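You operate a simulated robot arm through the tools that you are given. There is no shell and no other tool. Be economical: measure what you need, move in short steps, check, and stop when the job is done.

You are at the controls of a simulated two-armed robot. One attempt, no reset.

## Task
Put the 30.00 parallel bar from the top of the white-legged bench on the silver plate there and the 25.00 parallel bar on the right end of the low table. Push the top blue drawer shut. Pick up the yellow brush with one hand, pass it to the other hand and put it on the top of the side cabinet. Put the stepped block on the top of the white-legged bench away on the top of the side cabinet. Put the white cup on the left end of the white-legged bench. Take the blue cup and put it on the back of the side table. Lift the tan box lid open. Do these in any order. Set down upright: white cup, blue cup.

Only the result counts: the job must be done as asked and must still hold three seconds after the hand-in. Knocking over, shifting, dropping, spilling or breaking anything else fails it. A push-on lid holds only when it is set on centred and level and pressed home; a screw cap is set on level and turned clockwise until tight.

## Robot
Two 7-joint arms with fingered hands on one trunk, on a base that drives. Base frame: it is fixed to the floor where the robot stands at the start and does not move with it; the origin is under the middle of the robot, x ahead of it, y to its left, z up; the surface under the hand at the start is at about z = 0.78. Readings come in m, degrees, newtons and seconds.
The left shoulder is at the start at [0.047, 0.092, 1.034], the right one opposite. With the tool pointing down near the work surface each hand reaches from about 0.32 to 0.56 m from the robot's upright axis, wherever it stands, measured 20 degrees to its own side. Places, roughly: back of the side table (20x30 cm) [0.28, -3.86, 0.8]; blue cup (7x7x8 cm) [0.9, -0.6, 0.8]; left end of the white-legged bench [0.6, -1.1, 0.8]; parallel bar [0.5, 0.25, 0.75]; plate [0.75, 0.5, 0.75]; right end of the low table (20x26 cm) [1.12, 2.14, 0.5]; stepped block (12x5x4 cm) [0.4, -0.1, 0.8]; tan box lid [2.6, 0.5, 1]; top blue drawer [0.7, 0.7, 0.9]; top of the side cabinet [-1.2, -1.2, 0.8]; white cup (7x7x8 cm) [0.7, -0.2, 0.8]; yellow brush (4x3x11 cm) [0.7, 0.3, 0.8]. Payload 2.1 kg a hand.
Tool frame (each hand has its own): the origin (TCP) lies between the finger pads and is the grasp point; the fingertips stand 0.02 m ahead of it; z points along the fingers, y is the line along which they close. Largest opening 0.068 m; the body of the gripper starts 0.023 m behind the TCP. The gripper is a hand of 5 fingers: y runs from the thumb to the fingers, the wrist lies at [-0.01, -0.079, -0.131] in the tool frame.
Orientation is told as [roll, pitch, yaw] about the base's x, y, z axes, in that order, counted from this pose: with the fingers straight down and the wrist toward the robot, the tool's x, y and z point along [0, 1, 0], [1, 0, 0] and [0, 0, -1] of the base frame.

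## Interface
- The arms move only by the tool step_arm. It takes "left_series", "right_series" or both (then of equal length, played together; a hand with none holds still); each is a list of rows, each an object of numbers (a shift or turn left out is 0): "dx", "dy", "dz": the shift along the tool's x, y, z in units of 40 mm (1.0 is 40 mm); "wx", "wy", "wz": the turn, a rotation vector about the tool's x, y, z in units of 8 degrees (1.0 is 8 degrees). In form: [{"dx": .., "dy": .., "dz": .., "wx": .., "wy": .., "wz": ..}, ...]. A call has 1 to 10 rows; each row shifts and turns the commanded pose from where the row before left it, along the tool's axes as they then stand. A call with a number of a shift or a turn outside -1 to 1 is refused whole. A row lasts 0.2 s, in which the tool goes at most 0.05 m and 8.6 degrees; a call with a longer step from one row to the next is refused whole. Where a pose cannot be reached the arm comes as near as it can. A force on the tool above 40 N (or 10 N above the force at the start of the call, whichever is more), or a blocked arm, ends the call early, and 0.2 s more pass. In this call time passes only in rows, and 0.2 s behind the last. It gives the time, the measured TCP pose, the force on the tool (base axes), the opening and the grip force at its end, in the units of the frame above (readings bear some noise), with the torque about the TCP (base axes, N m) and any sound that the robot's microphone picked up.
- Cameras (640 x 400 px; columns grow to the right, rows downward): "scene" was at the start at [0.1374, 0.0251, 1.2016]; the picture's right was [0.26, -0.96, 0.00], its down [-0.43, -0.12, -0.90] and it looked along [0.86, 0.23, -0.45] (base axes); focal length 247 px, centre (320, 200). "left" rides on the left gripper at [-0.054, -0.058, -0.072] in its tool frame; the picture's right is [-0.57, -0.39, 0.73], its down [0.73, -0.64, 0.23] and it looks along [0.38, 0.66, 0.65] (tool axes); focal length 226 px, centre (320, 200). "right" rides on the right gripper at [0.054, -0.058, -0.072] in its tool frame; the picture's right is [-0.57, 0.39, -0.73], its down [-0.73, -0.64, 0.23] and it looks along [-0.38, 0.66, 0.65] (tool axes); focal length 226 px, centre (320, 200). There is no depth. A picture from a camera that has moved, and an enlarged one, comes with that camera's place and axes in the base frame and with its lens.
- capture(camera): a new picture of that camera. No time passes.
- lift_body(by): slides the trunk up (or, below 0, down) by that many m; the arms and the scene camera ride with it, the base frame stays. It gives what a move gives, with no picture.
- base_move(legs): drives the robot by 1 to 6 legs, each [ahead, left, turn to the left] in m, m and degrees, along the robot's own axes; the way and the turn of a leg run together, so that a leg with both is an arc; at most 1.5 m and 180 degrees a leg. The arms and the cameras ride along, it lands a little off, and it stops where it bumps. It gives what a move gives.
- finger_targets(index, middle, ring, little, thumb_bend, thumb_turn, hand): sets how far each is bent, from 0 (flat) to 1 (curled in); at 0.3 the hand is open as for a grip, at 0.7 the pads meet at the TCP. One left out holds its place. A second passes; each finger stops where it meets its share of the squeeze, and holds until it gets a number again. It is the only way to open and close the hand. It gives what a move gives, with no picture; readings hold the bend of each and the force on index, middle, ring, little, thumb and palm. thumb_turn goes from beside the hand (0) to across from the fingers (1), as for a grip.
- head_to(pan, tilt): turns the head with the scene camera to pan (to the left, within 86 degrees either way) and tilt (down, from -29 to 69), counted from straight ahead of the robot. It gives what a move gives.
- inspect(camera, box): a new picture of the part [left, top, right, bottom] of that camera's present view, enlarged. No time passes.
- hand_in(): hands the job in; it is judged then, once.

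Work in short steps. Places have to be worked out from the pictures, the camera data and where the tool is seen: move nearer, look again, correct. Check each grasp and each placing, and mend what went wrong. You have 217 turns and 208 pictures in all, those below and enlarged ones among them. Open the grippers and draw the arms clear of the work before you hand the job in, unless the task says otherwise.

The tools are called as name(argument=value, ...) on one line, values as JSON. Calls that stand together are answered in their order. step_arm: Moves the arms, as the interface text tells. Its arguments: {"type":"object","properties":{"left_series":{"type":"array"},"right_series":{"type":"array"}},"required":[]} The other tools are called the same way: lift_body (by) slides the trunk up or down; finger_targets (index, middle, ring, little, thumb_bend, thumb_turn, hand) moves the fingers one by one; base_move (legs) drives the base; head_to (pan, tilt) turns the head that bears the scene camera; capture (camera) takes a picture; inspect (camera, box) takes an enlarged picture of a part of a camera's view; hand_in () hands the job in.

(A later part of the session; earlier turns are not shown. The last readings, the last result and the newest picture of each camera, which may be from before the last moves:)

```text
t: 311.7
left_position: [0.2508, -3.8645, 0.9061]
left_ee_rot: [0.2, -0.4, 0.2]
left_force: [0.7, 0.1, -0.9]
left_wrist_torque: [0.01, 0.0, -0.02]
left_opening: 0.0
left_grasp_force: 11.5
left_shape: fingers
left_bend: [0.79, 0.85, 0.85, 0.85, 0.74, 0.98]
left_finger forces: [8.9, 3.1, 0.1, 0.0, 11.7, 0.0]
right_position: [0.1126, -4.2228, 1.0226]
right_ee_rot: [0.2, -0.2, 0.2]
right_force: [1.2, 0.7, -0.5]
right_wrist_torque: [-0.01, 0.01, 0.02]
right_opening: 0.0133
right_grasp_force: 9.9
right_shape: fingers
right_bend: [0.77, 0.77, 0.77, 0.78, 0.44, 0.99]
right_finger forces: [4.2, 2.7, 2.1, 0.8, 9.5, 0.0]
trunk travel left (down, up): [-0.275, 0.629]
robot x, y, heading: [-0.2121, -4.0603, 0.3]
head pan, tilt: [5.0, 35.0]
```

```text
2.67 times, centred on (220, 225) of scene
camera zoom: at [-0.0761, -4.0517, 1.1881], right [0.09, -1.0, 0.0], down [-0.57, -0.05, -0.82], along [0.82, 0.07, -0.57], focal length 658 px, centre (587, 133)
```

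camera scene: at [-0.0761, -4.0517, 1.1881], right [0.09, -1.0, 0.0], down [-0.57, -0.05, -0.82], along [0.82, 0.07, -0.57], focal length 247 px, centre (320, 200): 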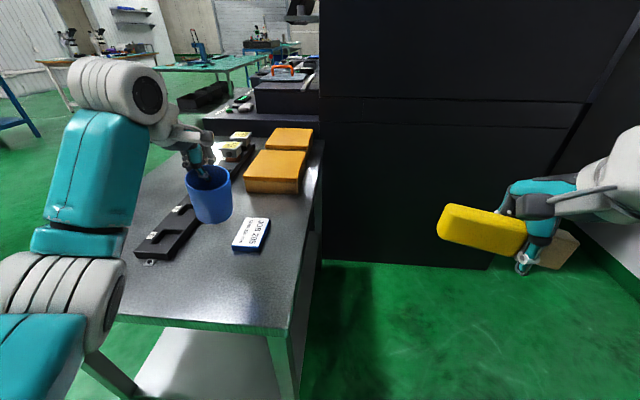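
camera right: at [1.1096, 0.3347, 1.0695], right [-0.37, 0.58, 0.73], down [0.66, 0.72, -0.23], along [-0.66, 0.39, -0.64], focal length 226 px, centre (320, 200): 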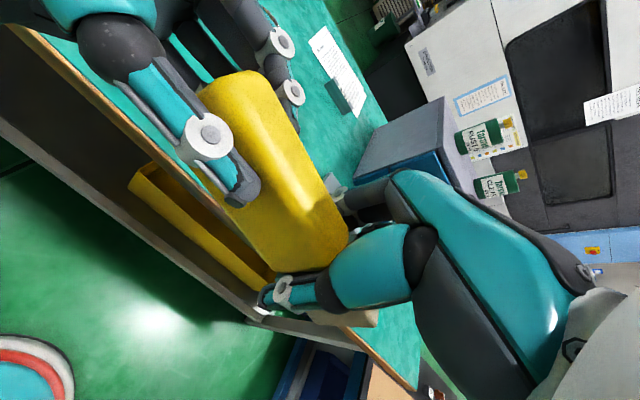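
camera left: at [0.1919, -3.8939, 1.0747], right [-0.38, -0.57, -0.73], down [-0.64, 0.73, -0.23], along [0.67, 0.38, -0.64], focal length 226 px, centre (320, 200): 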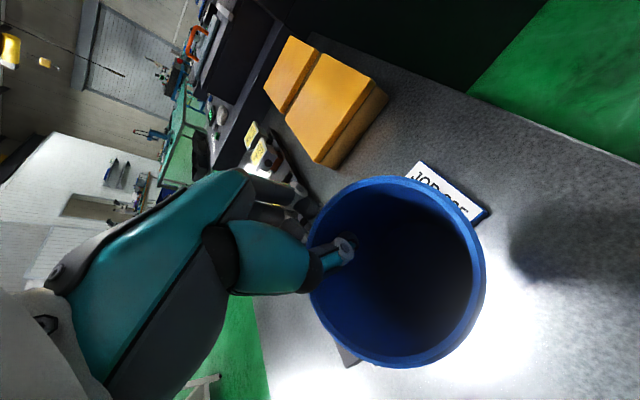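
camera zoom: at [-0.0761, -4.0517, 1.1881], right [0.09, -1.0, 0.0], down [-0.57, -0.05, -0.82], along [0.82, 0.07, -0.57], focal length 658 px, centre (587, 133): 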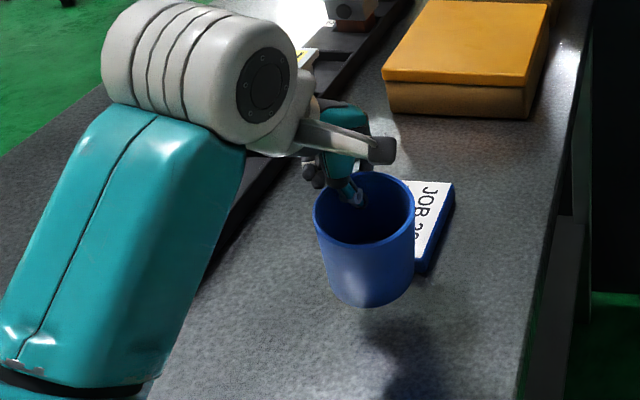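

Pull back 1 cm from the tag for margin, then lower slowly.

step_arm(left_series=[{"dy": -0.3}, {"dz": 0.25}, {"dz": 0.15}, {"dz": 0.1}, {"dz": 0.1}])

step_arm(left_series=[{"dz": 0.1}, {"dz": 0.1}])

inspect(camera="scene", box=[120, 150, 320, 300])

```text
t: 312.9
left_position: [0.2402, -3.8655, 0.883]
left_ee_rot: [-0.1, -0.4, 0.2]
left_force: [-0.5, 1.3, -0.6]
left_wrist_torque: [-0.01, -0.01, 0.0]
left_opening: 0.0
left_grasp_force: 11.9
left_shape: fingers
left_bend: [0.79, 0.85, 0.85, 0.85, 0.74, 0.98]
left_finger forces: [8.9, 3.2, 0.0, 0.0, 11.9, 0.0]
right_position: [0.1131, -4.2226, 1.0224]
right_ee_rot: [0.0, -0.2, 0.0]
right_force: [-0.2, 0.0, -0.7]
right_wrist_torque: [0.01, 0.0, 0.02]
right_opening: 0.0134
right_grasp_force: 9.2
right_shape: fingers
right_bend: [0.77, 0.77, 0.77, 0.78, 0.44, 0.99]
right_finger forces: [4.2, 2.7, 2.0, 0.6, 9.6, 0.1]
trunk travel left (down, up): [-0.275, 0.629]
robot x, y, heading: [-0.2127, -4.0618, 0.1]
head pan, tilt: [5.0, 35.0]
```

```text
t: 313.5
left_position: [0.2392, -3.8643, 0.8741]
left_ee_rot: [0.1, -0.4, 0.3]
left_force: [-0.1, 1.3, 1.4]
left_wrist_torque: [0.0, 0.05, -0.03]
left_opening: 0.0
left_grasp_force: 12.3
left_shape: fingers
left_bend: [0.79, 0.85, 0.85, 0.85, 0.74, 0.98]
left_finger forces: [9.1, 3.8, 0.0, 0.1, 11.9, 0.1]
right_position: [0.114, -4.2232, 1.0238]
right_ee_rot: [0.1, -0.3, 0.2]
right_force: [-0.4, -0.9, -0.8]
right_wrist_torque: [-0.01, -0.02, -0.04]
right_opening: 0.0133
right_grasp_force: 9.2
right_shape: fingers
right_bend: [0.77, 0.77, 0.77, 0.78, 0.44, 0.99]
right_finger forces: [4.2, 2.7, 2.0, 0.7, 9.5, 0.1]
trunk travel left (down, up): [-0.275, 0.629]
robot x, y, heading: [-0.2165, -4.0601, 0.2]
head pan, tilt: [5.0, 35.0]
```

```text
2.67 times, centred on (220, 225) of scene
camera zoom: at [-0.0762, -4.0517, 1.1882], right [0.09, -1.0, 0.0], down [-0.57, -0.05, -0.82], along [0.82, 0.07, -0.57], focal length 658 px, centre (587, 133)
```

zoom: 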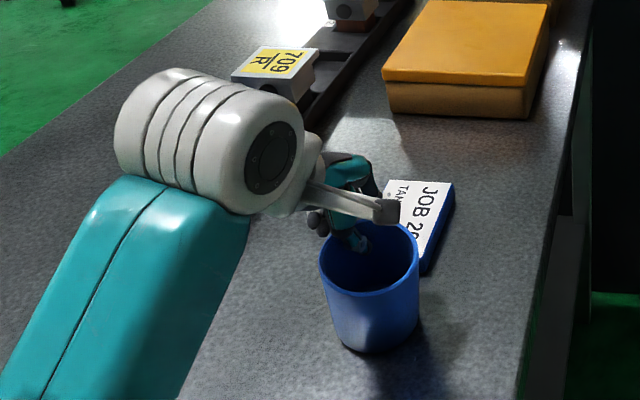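

Contact beginning. One more small step, then release in stages.

step_arm(left_series=[{"dz": 0.1}, {"dz": 0.06}])

finger_targets(hand="left", index=0.6, middle=0.6, ring=0.6, little=0.6, thumb_bend=0.62)

inspect(camera="scene", box=[120, 150, 320, 300])

capture(camera="left")

```text
t: 314.1
left_position: [0.2386, -3.8651, 0.8687]
left_ee_rot: [0.1, -0.4, 0.3]
left_force: [0.2, 0.4, 2.3]
left_wrist_torque: [-0.04, 0.06, -0.05]
left_opening: 0.0001
left_grasp_force: 12.2
left_shape: fingers
left_bend: [0.79, 0.85, 0.85, 0.85, 0.74, 0.98]
left_finger forces: [8.9, 3.3, 0.0, 0.0, 11.8, 0.1]
right_position: [0.1121, -4.2234, 1.0219]
right_ee_rot: [0.2, -0.2, 0.1]
right_force: [0.5, -1.1, -1.7]
right_wrist_torque: [0.0, -0.02, 0.03]
right_opening: 0.0127
right_grasp_force: 9.8
right_shape: fingers
right_bend: [0.77, 0.77, 0.77, 0.78, 0.44, 0.99]
right_finger forces: [4.2, 2.6, 2.1, 0.7, 9.4, 0.0]
trunk travel left (down, up): [-0.275, 0.629]
robot x, y, heading: [-0.2142, -4.0647, -0.0]
head pan, tilt: [5.0, 35.0]
```

```text
t: 315.1
left_position: [0.2382, -3.8661, 0.8691]
left_ee_rot: [0.1, -0.3, 0.2]
left_force: [0.3, -0.5, -0.3]
left_wrist_torque: [0.0, -0.01, 0.03]
left_opening: 0.0096
left_grasp_force: 0.0
left_shape: fingers
left_bend: [0.6, 0.6, 0.6, 0.6, 0.62, 1.0]
left_finger forces: [0.0, 0.0, 0.0, 0.1, 0.0, 0.1]
right_position: [0.1132, -4.2237, 1.0234]
right_ee_rot: [0.1, -0.2, 0.1]
right_force: [0.1, 0.2, -0.4]
right_wrist_torque: [-0.01, 0.02, 0.0]
right_opening: 0.013
right_grasp_force: 9.3
right_shape: fingers
right_bend: [0.77, 0.77, 0.77, 0.78, 0.44, 0.99]
right_finger forces: [4.2, 2.7, 2.0, 0.7, 9.5, 0.0]
trunk travel left (down, up): [-0.275, 0.629]
robot x, y, heading: [-0.2164, -4.0587, 0.1]
head pan, tilt: [5.0, 35.0]
```

```text
2.67 times, centred on (220, 225) of scene
camera zoom: at [-0.0761, -4.0517, 1.1881], right [0.09, -1.0, 0.0], down [-0.57, -0.05, -0.82], along [0.82, 0.07, -0.57], focal length 658 px, centre (587, 133)
```

zoom: 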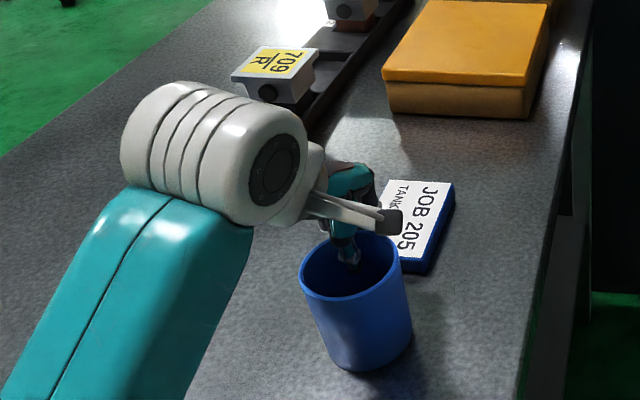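

```text
60 pictures are left
camera left: at [0.1794, -3.9201, 0.9403], right [-0.38, -0.57, -0.73], down [-0.64, 0.73, -0.23], along [0.67, 0.38, -0.64], focal length 226 px, centre (320, 200)
```

left: 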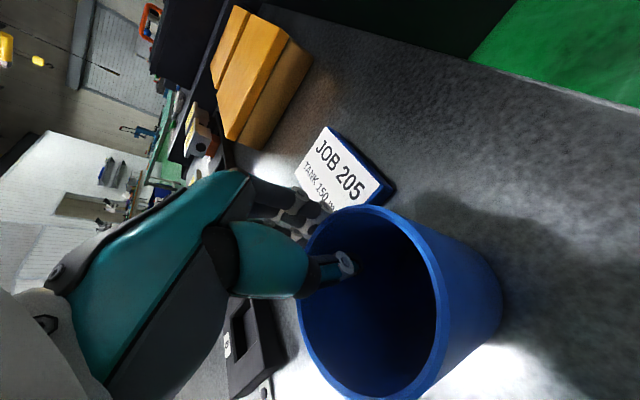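

Cup is standing. Open a bit more and rise straight out.

finger_targets(hand="left", index=0.4, middle=0.4, ring=0.4, little=0.4, thumb_bend=0.45)

step_arm(left_series=[{"dz": -0.5}, {"dz": -0.7}, {"dz": -0.7}, {"dz": -0.7}, {"dz": -0.7}, {"dz": -0.6}])

base_move(legs=[[-0.2, 0, 0]])

capture(camera="scene")

```text
t: 316.1
left_position: [0.2375, -3.8652, 0.8682]
left_ee_rot: [0.0, -0.4, 0.3]
left_force: [-0.6, 0.4, 0.0]
left_wrist_torque: [0.0, -0.01, 0.04]
left_opening: 0.0412
left_grasp_force: 0.1
left_shape: fingers
left_bend: [0.4, 0.4, 0.4, 0.4, 0.45, 1.0]
left_finger forces: [0.0, 0.0, 0.1, 0.1, 0.1, 0.0]
right_position: [0.1131, -4.2246, 1.0232]
right_ee_rot: [0.1, -0.2, 0.2]
right_force: [1.1, 0.6, 0.1]
right_wrist_torque: [0.0, 0.0, 0.02]
right_opening: 0.0133
right_grasp_force: 9.7
right_shape: fingers
right_bend: [0.77, 0.77, 0.77, 0.78, 0.44, 0.99]
right_finger forces: [4.1, 2.7, 2.0, 0.7, 9.5, 0.0]
trunk travel left (down, up): [-0.275, 0.629]
robot x, y, heading: [-0.2129, -4.0619, 0.2]
head pan, tilt: [5.0, 35.0]
```

```text
t: 317.5
left_position: [0.2381, -3.8654, 1.0244]
left_ee_rot: [0.0, -0.3, 0.1]
left_force: [-0.3, -0.5, -0.2]
left_wrist_torque: [0.01, -0.01, 0.0]
left_opening: 0.0416
left_grasp_force: 0.1
left_shape: fingers
left_bend: [0.4, 0.4, 0.4, 0.4, 0.45, 1.0]
left_finger forces: [0.0, 0.1, 0.0, 0.1, 0.1, 0.0]
right_position: [0.1138, -4.2241, 1.0243]
right_ee_rot: [0.1, -0.2, 0.1]
right_force: [0.0, -0.3, -0.9]
right_wrist_torque: [0.01, 0.03, 0.03]
right_opening: 0.0134
right_grasp_force: 9.8
right_shape: fingers
right_bend: [0.77, 0.77, 0.77, 0.78, 0.44, 0.99]
right_finger forces: [4.2, 2.7, 1.9, 0.6, 9.5, 0.0]
trunk travel left (down, up): [-0.275, 0.629]
robot x, y, heading: [-0.2127, -4.06, 0.2]
head pan, tilt: [5.0, 35.0]
```

```text
t: 319.1
left_position: [0.0431, -3.8669, 1.0247]
left_ee_rot: [0.0, -0.3, 0.0]
left_force: [1.0, 0.0, -0.1]
left_wrist_torque: [-0.02, -0.01, -0.04]
left_opening: 0.0413
left_grasp_force: 0.1
left_shape: fingers
left_bend: [0.4, 0.4, 0.4, 0.4, 0.45, 1.0]
left_finger forces: [0.0, 0.0, 0.0, 0.0, 0.1, 0.0]
right_position: [-0.0821, -4.2252, 1.0234]
right_ee_rot: [0.0, -0.2, 0.0]
right_force: [0.4, 0.2, -0.8]
right_wrist_torque: [-0.03, -0.02, 0.0]
right_opening: 0.0131
right_grasp_force: 9.7
right_shape: fingers
right_bend: [0.77, 0.77, 0.77, 0.78, 0.44, 0.99]
right_finger forces: [4.2, 2.9, 2.0, 0.7, 9.4, 0.1]
trunk travel left (down, up): [-0.275, 0.629]
robot x, y, heading: [-0.4109, -4.0622, 0.1]
head pan, tilt: [5.0, 35.0]
```

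```text
59 pictures are left
camera scene: at [-0.271, -4.0521, 1.1881], right [0.09, -1.0, 0.0], down [-0.57, -0.05, -0.82], along [0.82, 0.07, -0.57], focal length 247 px, centre (320, 200)
```

scene: 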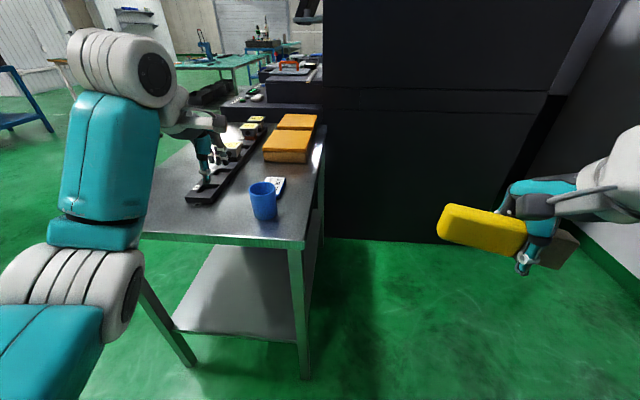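

Blue cup stands at ≈ (0.21, −3.87). Now drive to the side cabinet with the brush.

base_move(legs=[[0, 1.4, 0], [0.05, 1.4, 0], [0, 0, 180]])

head_to(pan=0, tilt=35)

capture(camera="scene")

```text
t: 339.7
left_position: [-0.8991, -1.4391, 1.0243]
left_ee_rot: [-0.1, -0.4, 176.6]
left_force: [0.5, -0.7, -0.2]
left_wrist_torque: [-0.05, 0.02, 0.0]
left_opening: 0.0412
left_grasp_force: 0.0
left_shape: fingers
left_bend: [0.4, 0.4, 0.4, 0.4, 0.45, 1.0]
left_finger forces: [0.0, 0.1, 0.1, 0.0, 0.0, 0.0]
right_position: [-0.7518, -1.0891, 1.022]
right_ee_rot: [0.1, -0.2, 176.4]
right_force: [-0.2, -0.3, -1.9]
right_wrist_torque: [-0.02, -0.01, 0.0]
right_opening: 0.0126
right_grasp_force: 8.8
right_shape: fingers
right_bend: [0.77, 0.77, 0.77, 0.78, 0.44, 0.99]
right_finger forces: [4.0, 2.6, 1.7, 0.5, 8.9, 0.0]
trunk travel left (down, up): [-0.275, 0.629]
robot x, y, heading: [-0.4369, -1.2742, 176.0]
head pan, tilt: [5.0, 35.0]
```

```text
t: 340.4
left_position: [-0.899, -1.4388, 1.0237]
left_ee_rot: [-0.1, -0.4, 176.5]
left_force: [-0.1, 0.4, -0.5]
left_wrist_torque: [-0.01, 0.01, -0.04]
left_opening: 0.0412
left_grasp_force: 0.0
left_shape: fingers
left_bend: [0.4, 0.4, 0.4, 0.4, 0.45, 1.0]
left_finger forces: [0.0, 0.0, 0.1, 0.0, 0.0, 0.1]
right_position: [-0.7509, -1.0888, 1.0234]
right_ee_rot: [0.1, -0.2, 176.4]
right_force: [0.1, 0.2, -1.4]
right_wrist_torque: [0.03, 0.02, 0.01]
right_opening: 0.0128
right_grasp_force: 8.3
right_shape: fingers
right_bend: [0.77, 0.77, 0.77, 0.78, 0.44, 0.99]
right_finger forces: [3.9, 2.7, 1.8, 0.5, 8.9, 0.0]
trunk travel left (down, up): [-0.275, 0.629]
robot x, y, heading: [-0.4386, -1.2726, 176.3]
head pan, tilt: [0.0, 35.0]
```

```text
58 pictures are left
camera scene: at [-0.5707, -1.2632, 1.1881], right [0.06, 1.0, 0.0], down [0.57, -0.04, -0.82], along [-0.82, 0.05, -0.57], focal length 247 px, centre (320, 200)
```

scene: 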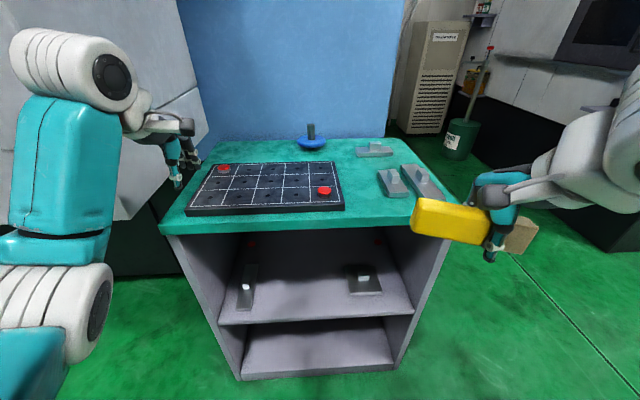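

Free strip on the cabinet top: y ≈ −1.16…−1.05 between the grid plate and the stepped blocks. It's best approached from the cabinet's +y side, facing −y. Drive there.

base_move(legs=[[0, -0.95, 0], [0, 0, 94], [0, -0.75, 0]])

head_to(pan=0, tilt=40)

capture(camera="scene")

```text
t: 352.8
left_position: [-0.9149, -0.7762, 1.0252]
left_ee_rot: [0.0, -0.4, -91.2]
left_force: [0.3, 0.3, -0.1]
left_wrist_torque: [0.02, 0.01, -0.03]
left_opening: 0.0414
left_grasp_force: 0.1
left_shape: fingers
left_bend: [0.4, 0.4, 0.4, 0.4, 0.45, 1.0]
left_finger forces: [0.0, 0.0, 0.0, 0.1, 0.0, 0.1]
right_position: [-1.2699, -0.6432, 1.0227]
right_ee_rot: [0.1, -0.2, -91.2]
right_force: [-0.8, 0.5, 0.0]
right_wrist_torque: [-0.03, 0.01, 0.01]
right_opening: 0.0125
right_grasp_force: 9.4
right_shape: fingers
right_bend: [0.77, 0.77, 0.77, 0.78, 0.44, 0.99]
right_finger forces: [4.1, 2.6, 1.8, 0.5, 8.8, 0.0]
trunk travel left (down, up): [-0.275, 0.629]
robot x, y, heading: [-1.0969, -0.321, -91.1]
head pan, tilt: [0.0, 35.0]
```

```text
t: 353.4
left_position: [-0.9141, -0.7776, 1.024]
left_ee_rot: [-0.1, -0.4, -91.2]
left_force: [0.3, 0.2, 1.0]
left_wrist_torque: [0.0, -0.01, 0.0]
left_opening: 0.0415
left_grasp_force: 0.1
left_shape: fingers
left_bend: [0.4, 0.4, 0.4, 0.4, 0.45, 1.0]
left_finger forces: [0.0, 0.1, 0.1, 0.0, 0.0, 0.1]
right_position: [-1.2696, -0.6443, 1.0233]
right_ee_rot: [0.0, -0.2, -91.3]
right_force: [-1.0, 0.2, -0.5]
right_wrist_torque: [-0.03, 0.02, -0.01]
right_opening: 0.0124
right_grasp_force: 8.5
right_shape: fingers
right_bend: [0.77, 0.77, 0.77, 0.78, 0.44, 0.99]
right_finger forces: [4.0, 2.6, 1.8, 0.5, 8.8, 0.1]
trunk travel left (down, up): [-0.275, 0.629]
robot x, y, heading: [-1.098, -0.3229, -91.3]
head pan, tilt: [0.0, 40.0]
```

```text
57 pictures are left
camera scene: at [-1.1002, -0.4534, 1.1806], right [-1.0, 0.02, 0.0], down [0.02, 0.64, -0.77], along [-0.02, -0.77, -0.64], focal length 247 px, centre (320, 200)
```

scene: 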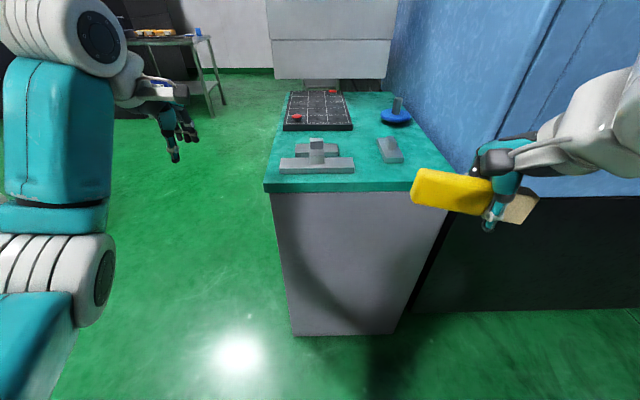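

inspect(camera="scene", box=[250, 80, 450, 200])

```text
3.20 times, centred on (350, 140) of scene
camera zoom: at [-1.1002, -0.4534, 1.1806], right [-1.0, 0.02, 0.0], down [0.02, 0.64, -0.77], along [-0.02, -0.77, -0.64], focal length 789 px, centre (224, 392)
```

zoom: 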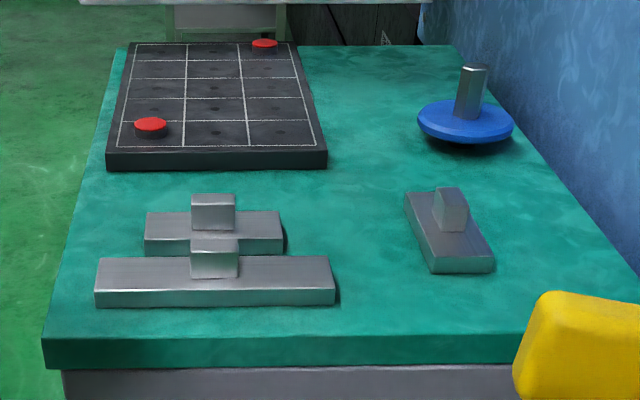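

The gap lies around y −1.08…−1.20 at x −1.0…−1.25; cabinet top nearer z≈0.85. Target for the brush: centre (−1.22, −1.145). Approach and check with the right camera.

base_move(legs=[[0.31, 0, 1]])

capture(camera="right")

capture(camera="scene")

```text
t: 355.5
left_position: [-0.909, -1.0724, 1.0245]
left_ee_rot: [0.0, -0.4, -90.0]
left_force: [-0.1, -0.1, 0.8]
left_wrist_torque: [0.01, 0.0, -0.03]
left_opening: 0.0416
left_grasp_force: 0.0
left_shape: fingers
left_bend: [0.4, 0.4, 0.4, 0.4, 0.45, 1.0]
left_finger forces: [0.0, 0.1, 0.0, 0.1, 0.0, 0.0]
right_position: [-1.2661, -0.9469, 1.0232]
right_ee_rot: [0.1, -0.2, -90.2]
right_force: [-0.2, -0.1, -0.4]
right_wrist_torque: [0.05, 0.01, -0.01]
right_opening: 0.0125
right_grasp_force: 9.3
right_shape: fingers
right_bend: [0.77, 0.77, 0.77, 0.78, 0.44, 0.99]
right_finger forces: [4.0, 2.6, 1.9, 0.5, 8.8, 0.1]
trunk travel left (down, up): [-0.275, 0.629]
robot x, y, heading: [-1.1035, -0.6189, -90.1]
head pan, tilt: [0.0, 40.0]
```

```text
55 pictures are left
camera right: at [-1.2122, -0.8866, 1.0941], right [-0.57, -0.38, 0.73], down [-0.73, 0.64, -0.23], along [-0.38, -0.66, -0.64], focal length 226 px, centre (320, 200)
```

right: 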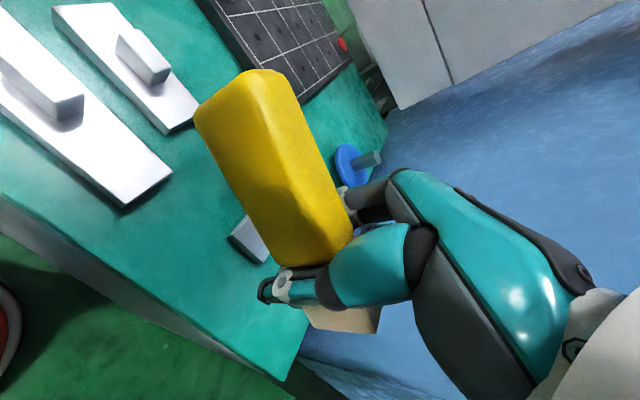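

```text
54 pictures are left
camera scene: at [-1.1014, -0.7531, 1.1806], right [-1.0, 0.0, 0.0], down [0.0, 0.64, -0.77], along [0.0, -0.77, -0.64], focal length 247 px, centre (320, 200)
```

scene: 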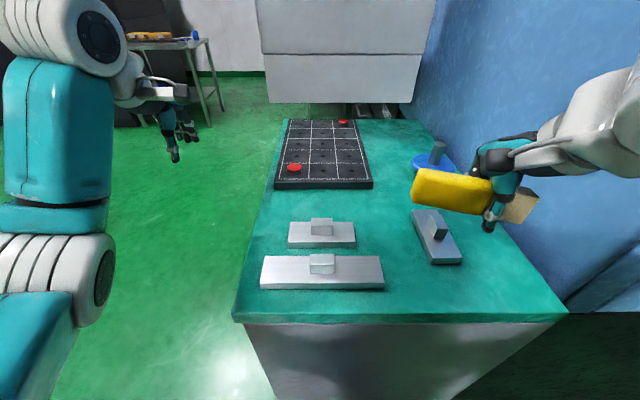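

Cabinet top is at z≈0.86; the free gap is centred at y≈−1.12. Move the right hand to (−1.234, −1.122).

step_arm(right_series=[{"dx": 0.16, "dy": 0.876}, {"dx": 0.16, "dy": 0.876}, {"dx": 0.16, "dy": 0.876}, {"dx": 0.16, "dy": 0.876}, {"dx": 0.16, "dy": 0.876}, {"dz": 0.7}, {"dz": 0.7}])

capture(camera="right")

inspect(camera="scene", box=[240, 110, 480, 290])

```text
t: 357.1
left_position: [-0.91, -1.0723, 1.0246]
left_ee_rot: [0.1, -0.3, -90.0]
left_force: [-0.4, 0.1, 1.0]
left_wrist_torque: [-0.01, -0.01, 0.01]
left_opening: 0.0411
left_grasp_force: 0.0
left_shape: fingers
left_bend: [0.4, 0.4, 0.4, 0.4, 0.45, 1.0]
left_finger forces: [0.0, 0.1, 0.0, 0.0, 0.0, 0.0]
right_position: [-1.2339, -1.1236, 0.9649]
right_ee_rot: [0.1, -0.2, -90.1]
right_force: [0.4, -0.3, -0.1]
right_wrist_torque: [-0.01, 0.02, 0.02]
right_opening: 0.0124
right_grasp_force: 8.7
right_shape: fingers
right_bend: [0.77, 0.77, 0.77, 0.78, 0.42, 0.99]
right_finger forces: [3.9, 2.6, 1.7, 0.4, 8.4, 0.0]
trunk travel left (down, up): [-0.275, 0.629]
robot x, y, heading: [-1.1006, -0.6198, -90.2]
head pan, tilt: [0.0, 40.0]
```

```text
53 pictures are left
camera right: at [-1.179, -1.0629, 1.0364], right [-0.57, -0.38, 0.73], down [-0.73, 0.64, -0.23], along [-0.38, -0.67, -0.64], focal length 226 px, centre (320, 200)
```

right: 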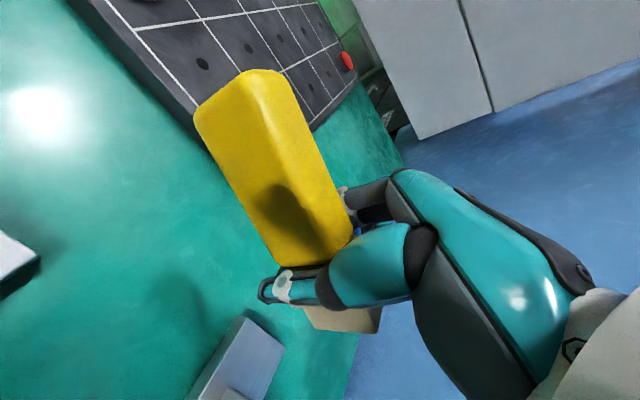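

```text
2.22 times, centred on (360, 200) of scene
camera zoom: at [-1.1014, -0.7532, 1.1806], right [-1.0, 0.0, 0.0], down [0.0, 0.64, -0.77], along [0.0, -0.77, -0.64], focal length 548 px, centre (231, 200)
```

zoom: 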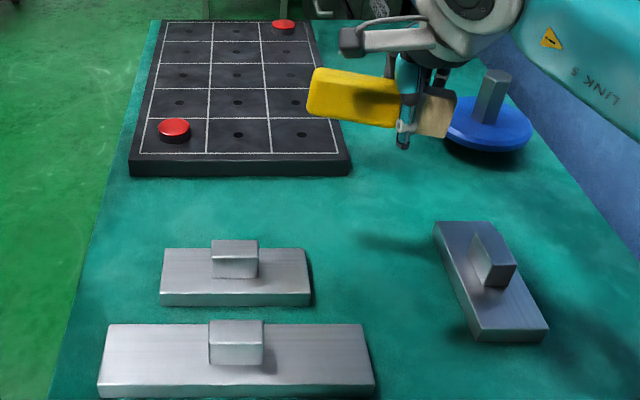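

Position looks clear. Lower slowly.

step_arm(right_series=[{"dz": 0.6}, {"dz": 0.6}, {"dz": 0.3}, {"dz": 0.15}, {"dz": 0.1}])

capture(camera="right")

```text
t: 358.3
left_position: [-0.9089, -1.0736, 1.0241]
left_ee_rot: [0.0, -0.3, -90.0]
left_force: [-0.8, 0.0, -0.4]
left_wrist_torque: [0.02, 0.01, -0.03]
left_opening: 0.0412
left_grasp_force: 0.0
left_shape: fingers
left_bend: [0.4, 0.4, 0.4, 0.4, 0.45, 1.0]
left_finger forces: [0.1, 0.0, 0.1, 0.0, 0.1, 0.0]
right_position: [-1.2351, -1.1214, 0.8975]
right_ee_rot: [0.1, -0.2, -90.2]
right_force: [0.1, 0.6, -0.7]
right_wrist_torque: [0.01, -0.02, -0.01]
right_opening: 0.0121
right_grasp_force: 8.9
right_shape: fingers
right_bend: [0.77, 0.77, 0.77, 0.78, 0.42, 0.99]
right_finger forces: [4.1, 2.6, 1.6, 0.3, 8.5, 0.0]
trunk travel left (down, up): [-0.275, 0.629]
robot x, y, heading: [-1.102, -0.6211, -90.4]
head pan, tilt: [0.0, 40.0]
```

```text
51 pictures are left
camera right: at [-1.1805, -1.062, 0.9693], right [-0.57, -0.38, 0.73], down [-0.73, 0.64, -0.23], along [-0.38, -0.66, -0.64], focal length 226 px, centre (320, 200)
```

right: 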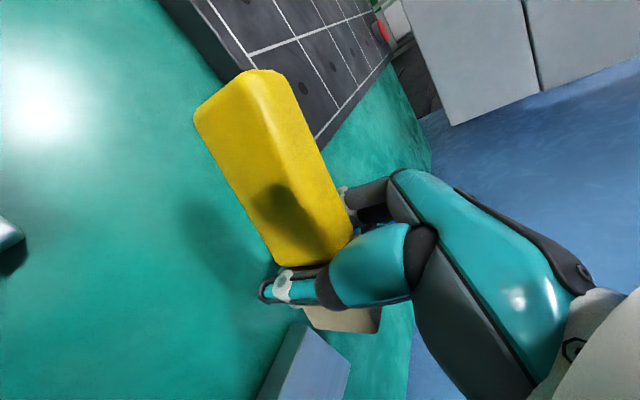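

Shift 1.6 cm away from block C, then inch down to contact.

step_arm(right_series=[{"dx": 0.4, "dy": 0.15}, {"dz": 0.12}, {"dz": 0.12}])

step_arm(right_series=[{"dz": 0.1}, {"dz": 0.1}])

inspect(camera="scene", box=[240, 110, 480, 290])

```text
t: 359.1
left_position: [-0.9085, -1.0737, 1.0249]
left_ee_rot: [0.0, -0.4, -90.0]
left_force: [0.5, 0.3, -0.2]
left_wrist_torque: [0.01, 0.0, 0.0]
left_opening: 0.0413
left_grasp_force: 0.1
left_shape: fingers
left_bend: [0.4, 0.4, 0.4, 0.4, 0.45, 1.0]
left_finger forces: [0.0, 0.1, 0.0, 0.1, 0.1, 0.1]
right_position: [-1.2191, -1.1278, 0.8889]
right_ee_rot: [0.0, -0.2, -90.2]
right_force: [-0.6, 0.6, -0.6]
right_wrist_torque: [-0.01, 0.01, 0.0]
right_opening: 0.0121
right_grasp_force: 8.4
right_shape: fingers
right_bend: [0.77, 0.77, 0.77, 0.78, 0.42, 0.99]
right_finger forces: [4.0, 2.7, 1.7, 0.3, 8.5, 0.0]
trunk travel left (down, up): [-0.275, 0.629]
robot x, y, heading: [-1.0972, -0.6212, -90.3]
head pan, tilt: [0.0, 40.0]
```

```text
t: 359.7
left_position: [-0.9094, -1.0736, 1.0242]
left_ee_rot: [0.0, -0.4, -89.9]
left_force: [-0.1, -0.3, 0.0]
left_wrist_torque: [-0.01, -0.02, 0.03]
left_opening: 0.0416
left_grasp_force: 0.1
left_shape: fingers
left_bend: [0.4, 0.4, 0.4, 0.4, 0.45, 1.0]
left_finger forces: [0.0, 0.0, 0.0, 0.1, 0.0, 0.0]
right_position: [-1.2202, -1.1291, 0.8809]
right_ee_rot: [0.0, -0.2, -90.2]
right_force: [-0.4, 0.5, -0.6]
right_wrist_torque: [0.0, 0.02, 0.0]
right_opening: 0.0122
right_grasp_force: 8.4
right_shape: fingers
right_bend: [0.77, 0.77, 0.77, 0.78, 0.42, 0.99]
right_finger forces: [4.0, 2.6, 1.6, 0.4, 8.4, 0.1]
trunk travel left (down, up): [-0.275, 0.629]
robot x, y, heading: [-1.1036, -0.6217, -90.0]
head pan, tilt: [0.0, 40.0]
```

```text
2.22 times, centred on (360, 200) of scene
camera zoom: at [-1.1013, -0.7532, 1.1806], right [-1.0, 0.0, 0.0], down [0.0, 0.64, -0.77], along [0.0, -0.77, -0.64], focal length 548 px, centre (231, 200)
```

zoom: 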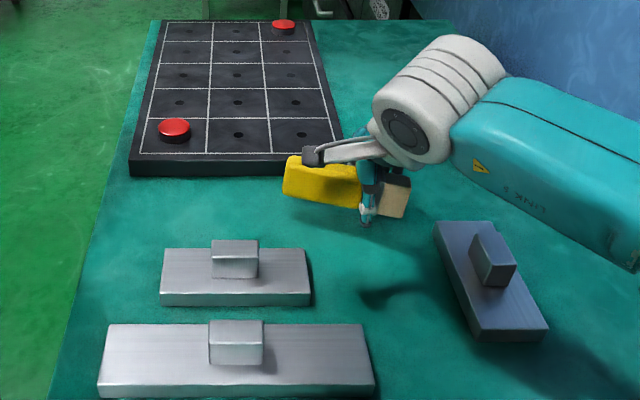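

Height is uncertain (0.80–0.86). Lower 8 mm more to test for contact.

step_arm(right_series=[{"dz": 0.1}, {"dz": 0.1}])

step_arm(right_series=[{"dz": 0.1}, {"dz": 0.1}])

capture(camera="right")

```text
t: 360.3
left_position: [-0.9084, -1.0729, 1.0237]
left_ee_rot: [0.0, -0.3, -89.9]
left_force: [0.1, 0.4, -0.9]
left_wrist_torque: [0.0, -0.03, 0.02]
left_opening: 0.0413
left_grasp_force: 0.1
left_shape: fingers
left_bend: [0.4, 0.4, 0.4, 0.4, 0.45, 1.0]
left_finger forces: [0.0, 0.0, 0.1, 0.0, 0.1, 0.0]
right_position: [-1.2176, -1.129, 0.872]
right_ee_rot: [0.1, -0.2, -90.1]
right_force: [-0.1, 0.2, -1.3]
right_wrist_torque: [-0.01, 0.01, 0.0]
right_opening: 0.0122
right_grasp_force: 8.5
right_shape: fingers
right_bend: [0.77, 0.77, 0.77, 0.78, 0.42, 0.99]
right_finger forces: [3.9, 2.7, 1.7, 0.4, 8.5, 0.1]
trunk travel left (down, up): [-0.275, 0.629]
robot x, y, heading: [-1.1011, -0.6243, -90.2]
head pan, tilt: [0.0, 40.0]
```

```text
t: 360.9
left_position: [-0.9097, -1.0717, 1.0246]
left_ee_rot: [0.0, -0.4, -89.9]
left_force: [0.6, -0.9, -0.2]
left_wrist_torque: [0.0, 0.01, -0.02]
left_opening: 0.0412
left_grasp_force: 0.1
left_shape: fingers
left_bend: [0.4, 0.4, 0.4, 0.4, 0.45, 1.0]
left_finger forces: [0.0, 0.0, 0.1, 0.0, 0.0, 0.0]
right_position: [-1.2171, -1.129, 0.87]
right_ee_rot: [0.4, -1.2, -90.1]
right_force: [-0.1, -1.6, 16.3]
right_wrist_torque: [0.52, 0.0, 0.04]
right_opening: 0.0132
right_grasp_force: 17.1
right_shape: fingers
right_bend: [0.77, 0.77, 0.77, 0.78, 0.41, 1.0]
right_finger forces: [4.0, 2.3, 1.7, 0.4, 24.7, 0.0]
trunk travel left (down, up): [-0.275, 0.629]
robot x, y, heading: [-1.0997, -0.6214, -90.3]
head pan, tilt: [0.0, 40.0]
stopped in row 2 (right hand): the force on the tool passed its limit at 46 N (the readings are from after the stop); the commanded pose is now the measured one
```

```text
49 pictures are left
camera right: at [-1.1646, -1.0689, 0.9409], right [-0.57, -0.37, 0.73], down [-0.73, 0.64, -0.25], along [-0.37, -0.68, -0.63], focal length 226 px, centre (320, 200)
```

right: 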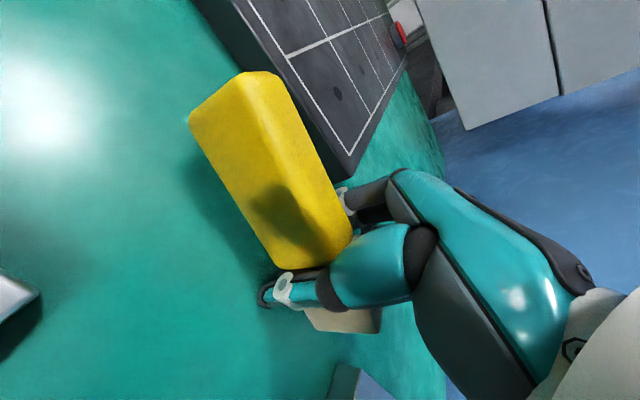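

Contact by the thumb tip at TCP 0.870, so the top is at ≈0.85. Ease up slightly and release the brush.

step_arm(right_series=[{"dz": -0.1}])

finger_targets(hand="right", index=0.45, middle=0.45, ring=0.45, little=0.45, thumb_bend=0.3)

capture(camera="right")

inspect(camera="scene", box=[240, 110, 480, 290])

```text
t: 361.3
left_position: [-0.9078, -1.0737, 1.0243]
left_ee_rot: [0.0, -0.4, -90.0]
left_force: [-0.2, 0.3, 0.3]
left_wrist_torque: [-0.01, 0.03, -0.02]
left_opening: 0.0408
left_grasp_force: 0.0
left_shape: fingers
left_bend: [0.4, 0.4, 0.4, 0.4, 0.45, 1.0]
left_finger forces: [0.0, 0.1, 0.0, 0.0, 0.0, 0.0]
right_position: [-1.2188, -1.1287, 0.872]
right_ee_rot: [0.2, -0.7, -90.0]
right_force: [0.3, 0.4, -0.5]
right_wrist_torque: [0.03, 0.02, 0.0]
right_opening: 0.0126
right_grasp_force: 8.8
right_shape: fingers
right_bend: [0.77, 0.77, 0.77, 0.78, 0.41, 1.0]
right_finger forces: [4.2, 2.9, 2.0, 0.3, 9.4, 0.0]
trunk travel left (down, up): [-0.275, 0.629]
robot x, y, heading: [-1.103, -0.6235, -90.3]
head pan, tilt: [0.0, 40.0]
```

```text
t: 362.3
left_position: [-0.9094, -1.0732, 1.0244]
left_ee_rot: [-0.1, -0.4, -89.9]
left_force: [0.7, 0.1, 0.0]
left_wrist_torque: [0.01, -0.01, 0.01]
left_opening: 0.0414
left_grasp_force: 0.1
left_shape: fingers
left_bend: [0.4, 0.4, 0.4, 0.4, 0.45, 1.0]
left_finger forces: [0.1, 0.0, 0.0, 0.1, 0.0, 0.0]
right_position: [-1.2185, -1.1298, 0.8717]
right_ee_rot: [0.3, -0.9, -90.0]
right_force: [0.5, -0.6, 1.0]
right_wrist_torque: [0.05, 0.0, 0.01]
right_opening: 0.0497
right_grasp_force: 0.1
right_shape: fingers
right_bend: [0.45, 0.45, 0.45, 0.45, 0.3, 0.98]
right_finger forces: [0.0, 0.1, 0.1, 0.1, 0.1, 0.0]
trunk travel left (down, up): [-0.275, 0.629]
robot x, y, heading: [-1.1014, -0.6199, -90.2]
head pan, tilt: [0.0, 40.0]
```

```text
48 pictures are left
camera right: at [-1.1647, -1.0687, 0.9429], right [-0.57, -0.37, 0.73], down [-0.73, 0.64, -0.24], along [-0.37, -0.67, -0.64], focal length 226 px, centre (320, 200)
```

right: 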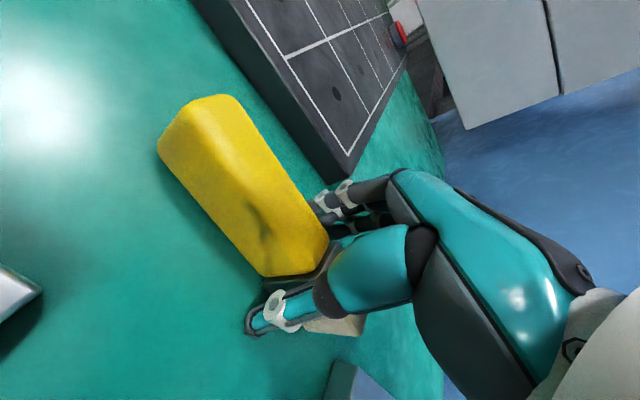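

```text
2.22 times, centred on (360, 200) of scene
camera zoom: at [-1.1013, -0.7531, 1.1806], right [-1.0, 0.0, 0.0], down [0.0, 0.64, -0.77], along [0.0, -0.77, -0.64], focal length 548 px, centre (231, 200)
```

zoom: 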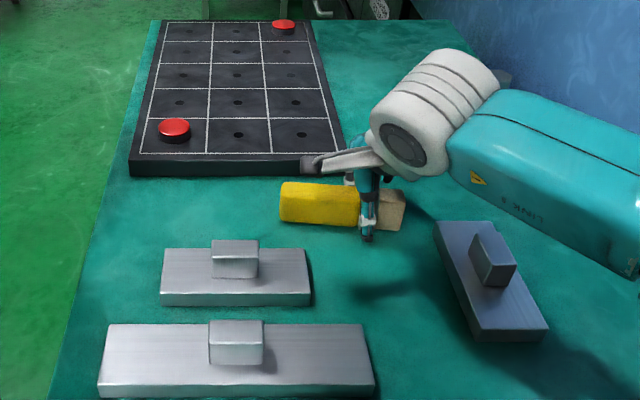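

Brush lies on the cabinet. Raise the right hand straight up.

step_arm(right_series=[{"dz": -0.5}, {"dz": -0.8}, {"dz": -0.8}, {"dz": -0.8}, {"dz": -0.8}, {"dz": -0.6}, {"dy": -0.8}, {"dy": -0.8}, {"dy": -0.8}])

inspect(camera="scene", box=[240, 110, 480, 290])

```text
t: 364.3
left_position: [-0.9086, -1.0722, 1.0238]
left_ee_rot: [0.1, -0.4, -90.0]
left_force: [0.1, 0.8, -0.2]
left_wrist_torque: [0.01, 0.02, 0.0]
left_opening: 0.0413
left_grasp_force: 0.0
left_shape: fingers
left_bend: [0.4, 0.4, 0.4, 0.4, 0.45, 1.0]
left_finger forces: [0.0, 0.0, 0.0, 0.1, 0.0, 0.0]
right_position: [-1.2186, -1.0322, 1.0434]
right_ee_rot: [0.3, -0.9, -90.1]
right_force: [0.5, -0.7, 1.0]
right_wrist_torque: [-0.01, 0.01, 0.01]
right_opening: 0.0496
right_grasp_force: 0.0
right_shape: fingers
right_bend: [0.45, 0.45, 0.45, 0.45, 0.3, 0.98]
right_finger forces: [0.0, 0.0, 0.0, 0.0, 0.1, 0.0]
trunk travel left (down, up): [-0.275, 0.629]
robot x, y, heading: [-1.1011, -0.6221, -90.3]
head pan, tilt: [0.0, 40.0]
```

```text
2.22 times, centred on (360, 200) of scene
camera zoom: at [-1.1013, -0.7531, 1.1806], right [-1.0, 0.0, 0.0], down [0.0, 0.64, -0.77], along [0.0, -0.77, -0.64], focal length 548 px, centre (231, 200)
```

zoom: 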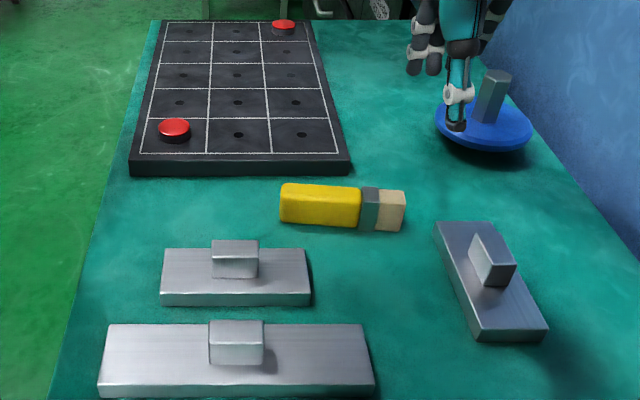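

Brush is in place. Next the stepped block: drive to the bench's near side.

base_move(legs=[[-0.3, 0, 0], [0, 0, 90], [0.9, 0.37, 0]])

finger_targets(hand="right", index=0.3, middle=0.3, ring=0.3, little=0.3, thumb_bend=0.3, thumb_turn=1)

head_to(pan=0, tilt=40)

capture(camera="scene")

```text
t: 374.7
left_position: [0.2704, 0.1743, 1.0246]
left_ee_rot: [0.0, -0.4, -2.5]
left_force: [0.0, 0.3, -0.6]
left_wrist_torque: [0.0, 0.0, -0.02]
left_opening: 0.0413
left_grasp_force: 0.1
left_shape: fingers
left_bend: [0.4, 0.4, 0.4, 0.4, 0.45, 1.0]
left_finger forces: [0.0, 0.1, 0.0, 0.0, 0.0, 0.0]
right_position: [0.2187, -0.1321, 1.0443]
right_ee_rot: [0.3, -0.9, -2.5]
right_force: [-0.3, -0.1, 1.5]
right_wrist_torque: [-0.01, 0.03, 0.01]
right_opening: 0.0499
right_grasp_force: 0.1
right_shape: fingers
right_bend: [0.45, 0.45, 0.45, 0.45, 0.3, 0.98]
right_finger forces: [0.0, 0.0, 0.0, 0.0, 0.0, 0.1]
trunk travel left (down, up): [-0.275, 0.629]
robot x, y, heading: [-0.1891, 0.0021, -2.6]
head pan, tilt: [0.0, 40.0]
```

```text
t: 375.7
left_position: [0.2711, 0.1755, 1.0244]
left_ee_rot: [0.0, -0.4, -2.4]
left_force: [0.8, -0.7, -0.2]
left_wrist_torque: [-0.03, 0.02, 0.03]
left_opening: 0.0415
left_grasp_force: 0.0
left_shape: fingers
left_bend: [0.4, 0.4, 0.4, 0.4, 0.45, 1.0]
left_finger forces: [0.0, 0.1, 0.0, 0.0, 0.0, 0.0]
right_position: [0.2177, -0.1317, 1.0447]
right_ee_rot: [0.3, -0.8, -2.4]
right_force: [-0.3, 0.2, 0.1]
right_wrist_torque: [0.0, -0.02, -0.02]
right_opening: 0.062
right_grasp_force: 0.0
right_shape: fingers
right_bend: [0.3, 0.3, 0.3, 0.3, 0.3, 0.98]
right_finger forces: [0.0, 0.0, 0.1, 0.0, 0.0, 0.1]
trunk travel left (down, up): [-0.275, 0.629]
robot x, y, heading: [-0.1878, -0.001, -2.5]
head pan, tilt: [0.0, 40.0]
```

```text
t: 376.3
left_position: [0.2706, 0.175, 1.0236]
left_ee_rot: [-0.1, -0.5, -2.4]
left_force: [0.3, 0.1, 0.3]
left_wrist_torque: [0.01, -0.01, -0.02]
left_opening: 0.0414
left_grasp_force: 0.0
left_shape: fingers
left_bend: [0.4, 0.4, 0.4, 0.4, 0.45, 1.0]
left_finger forces: [0.1, 0.0, 0.1, 0.1, 0.0, 0.0]
right_position: [0.2179, -0.1312, 1.0444]
right_ee_rot: [0.3, -0.9, -2.5]
right_force: [0.5, 0.3, 0.0]
right_wrist_torque: [-0.04, 0.02, -0.02]
right_opening: 0.0621
right_grasp_force: 0.1
right_shape: fingers
right_bend: [0.3, 0.3, 0.3, 0.3, 0.3, 0.98]
right_finger forces: [0.0, 0.0, 0.0, 0.1, 0.1, 0.0]
trunk travel left (down, up): [-0.275, 0.629]
robot x, y, heading: [-0.1909, 0.0004, -2.5]
head pan, tilt: [0.0, 40.0]
```

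```text
45 pictures are left
camera scene: at [-0.055, -0.0037, 1.1806], right [-0.04, -1.0, 0.0], down [-0.64, 0.03, -0.77], along [0.77, -0.03, -0.64], focal length 247 px, centre (320, 200)
```

scene: 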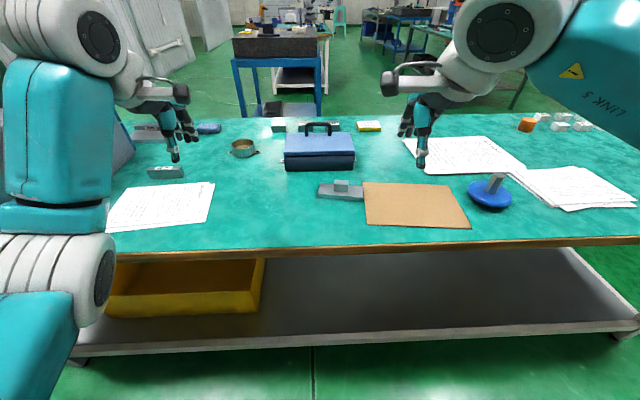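

inspect(camera="scene", box=[280, 140, 420, 240])

base_move(legs=[[0.2, 0, 2.5]])

capture(camera="right")

```text
4.00 times, centred on (350, 190) of scene
camera zoom: at [-0.055, -0.0037, 1.1806], right [-0.04, -1.0, 0.0], down [-0.64, 0.03, -0.77], along [0.77, -0.03, -0.64], focal length 987 px, centre (200, 240)
```

zoom: 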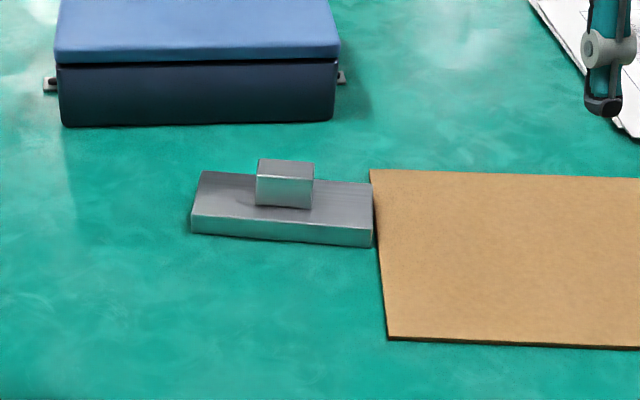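

```text
t: 377.9
left_position: [0.461, 0.193, 1.0249]
left_ee_rot: [0.0, -0.4, 0.4]
left_force: [0.6, 0.6, 0.5]
left_wrist_torque: [0.0, -0.01, -0.02]
left_opening: 0.041
left_grasp_force: 0.0
left_shape: fingers
left_bend: [0.4, 0.4, 0.4, 0.4, 0.45, 1.0]
left_finger forces: [0.0, 0.0, 0.1, 0.0, 0.1, 0.0]
right_position: [0.4243, -0.1151, 1.0452]
right_ee_rot: [0.3, -0.9, 0.3]
right_force: [-0.2, -0.2, 0.0]
right_wrist_torque: [0.01, -0.02, -0.01]
right_opening: 0.062
right_grasp_force: 0.0
right_shape: fingers
right_bend: [0.3, 0.3, 0.3, 0.3, 0.3, 0.98]
right_finger forces: [0.1, 0.0, 0.0, 0.0, 0.1, 0.1]
trunk travel left (down, up): [-0.275, 0.629]
robot x, y, heading: [0.0123, -0.0026, 0.4]
head pan, tilt: [0.0, 40.0]
```

```text
43 pictures are left
camera right: at [0.3643, -0.0612, 1.1149], right [0.38, -0.57, 0.73], down [-0.63, -0.73, -0.24], along [0.68, -0.37, -0.64], focal length 226 px, centre (320, 200)
```

right: 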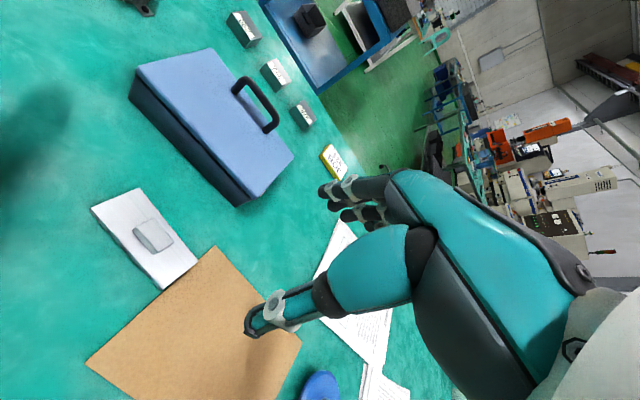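

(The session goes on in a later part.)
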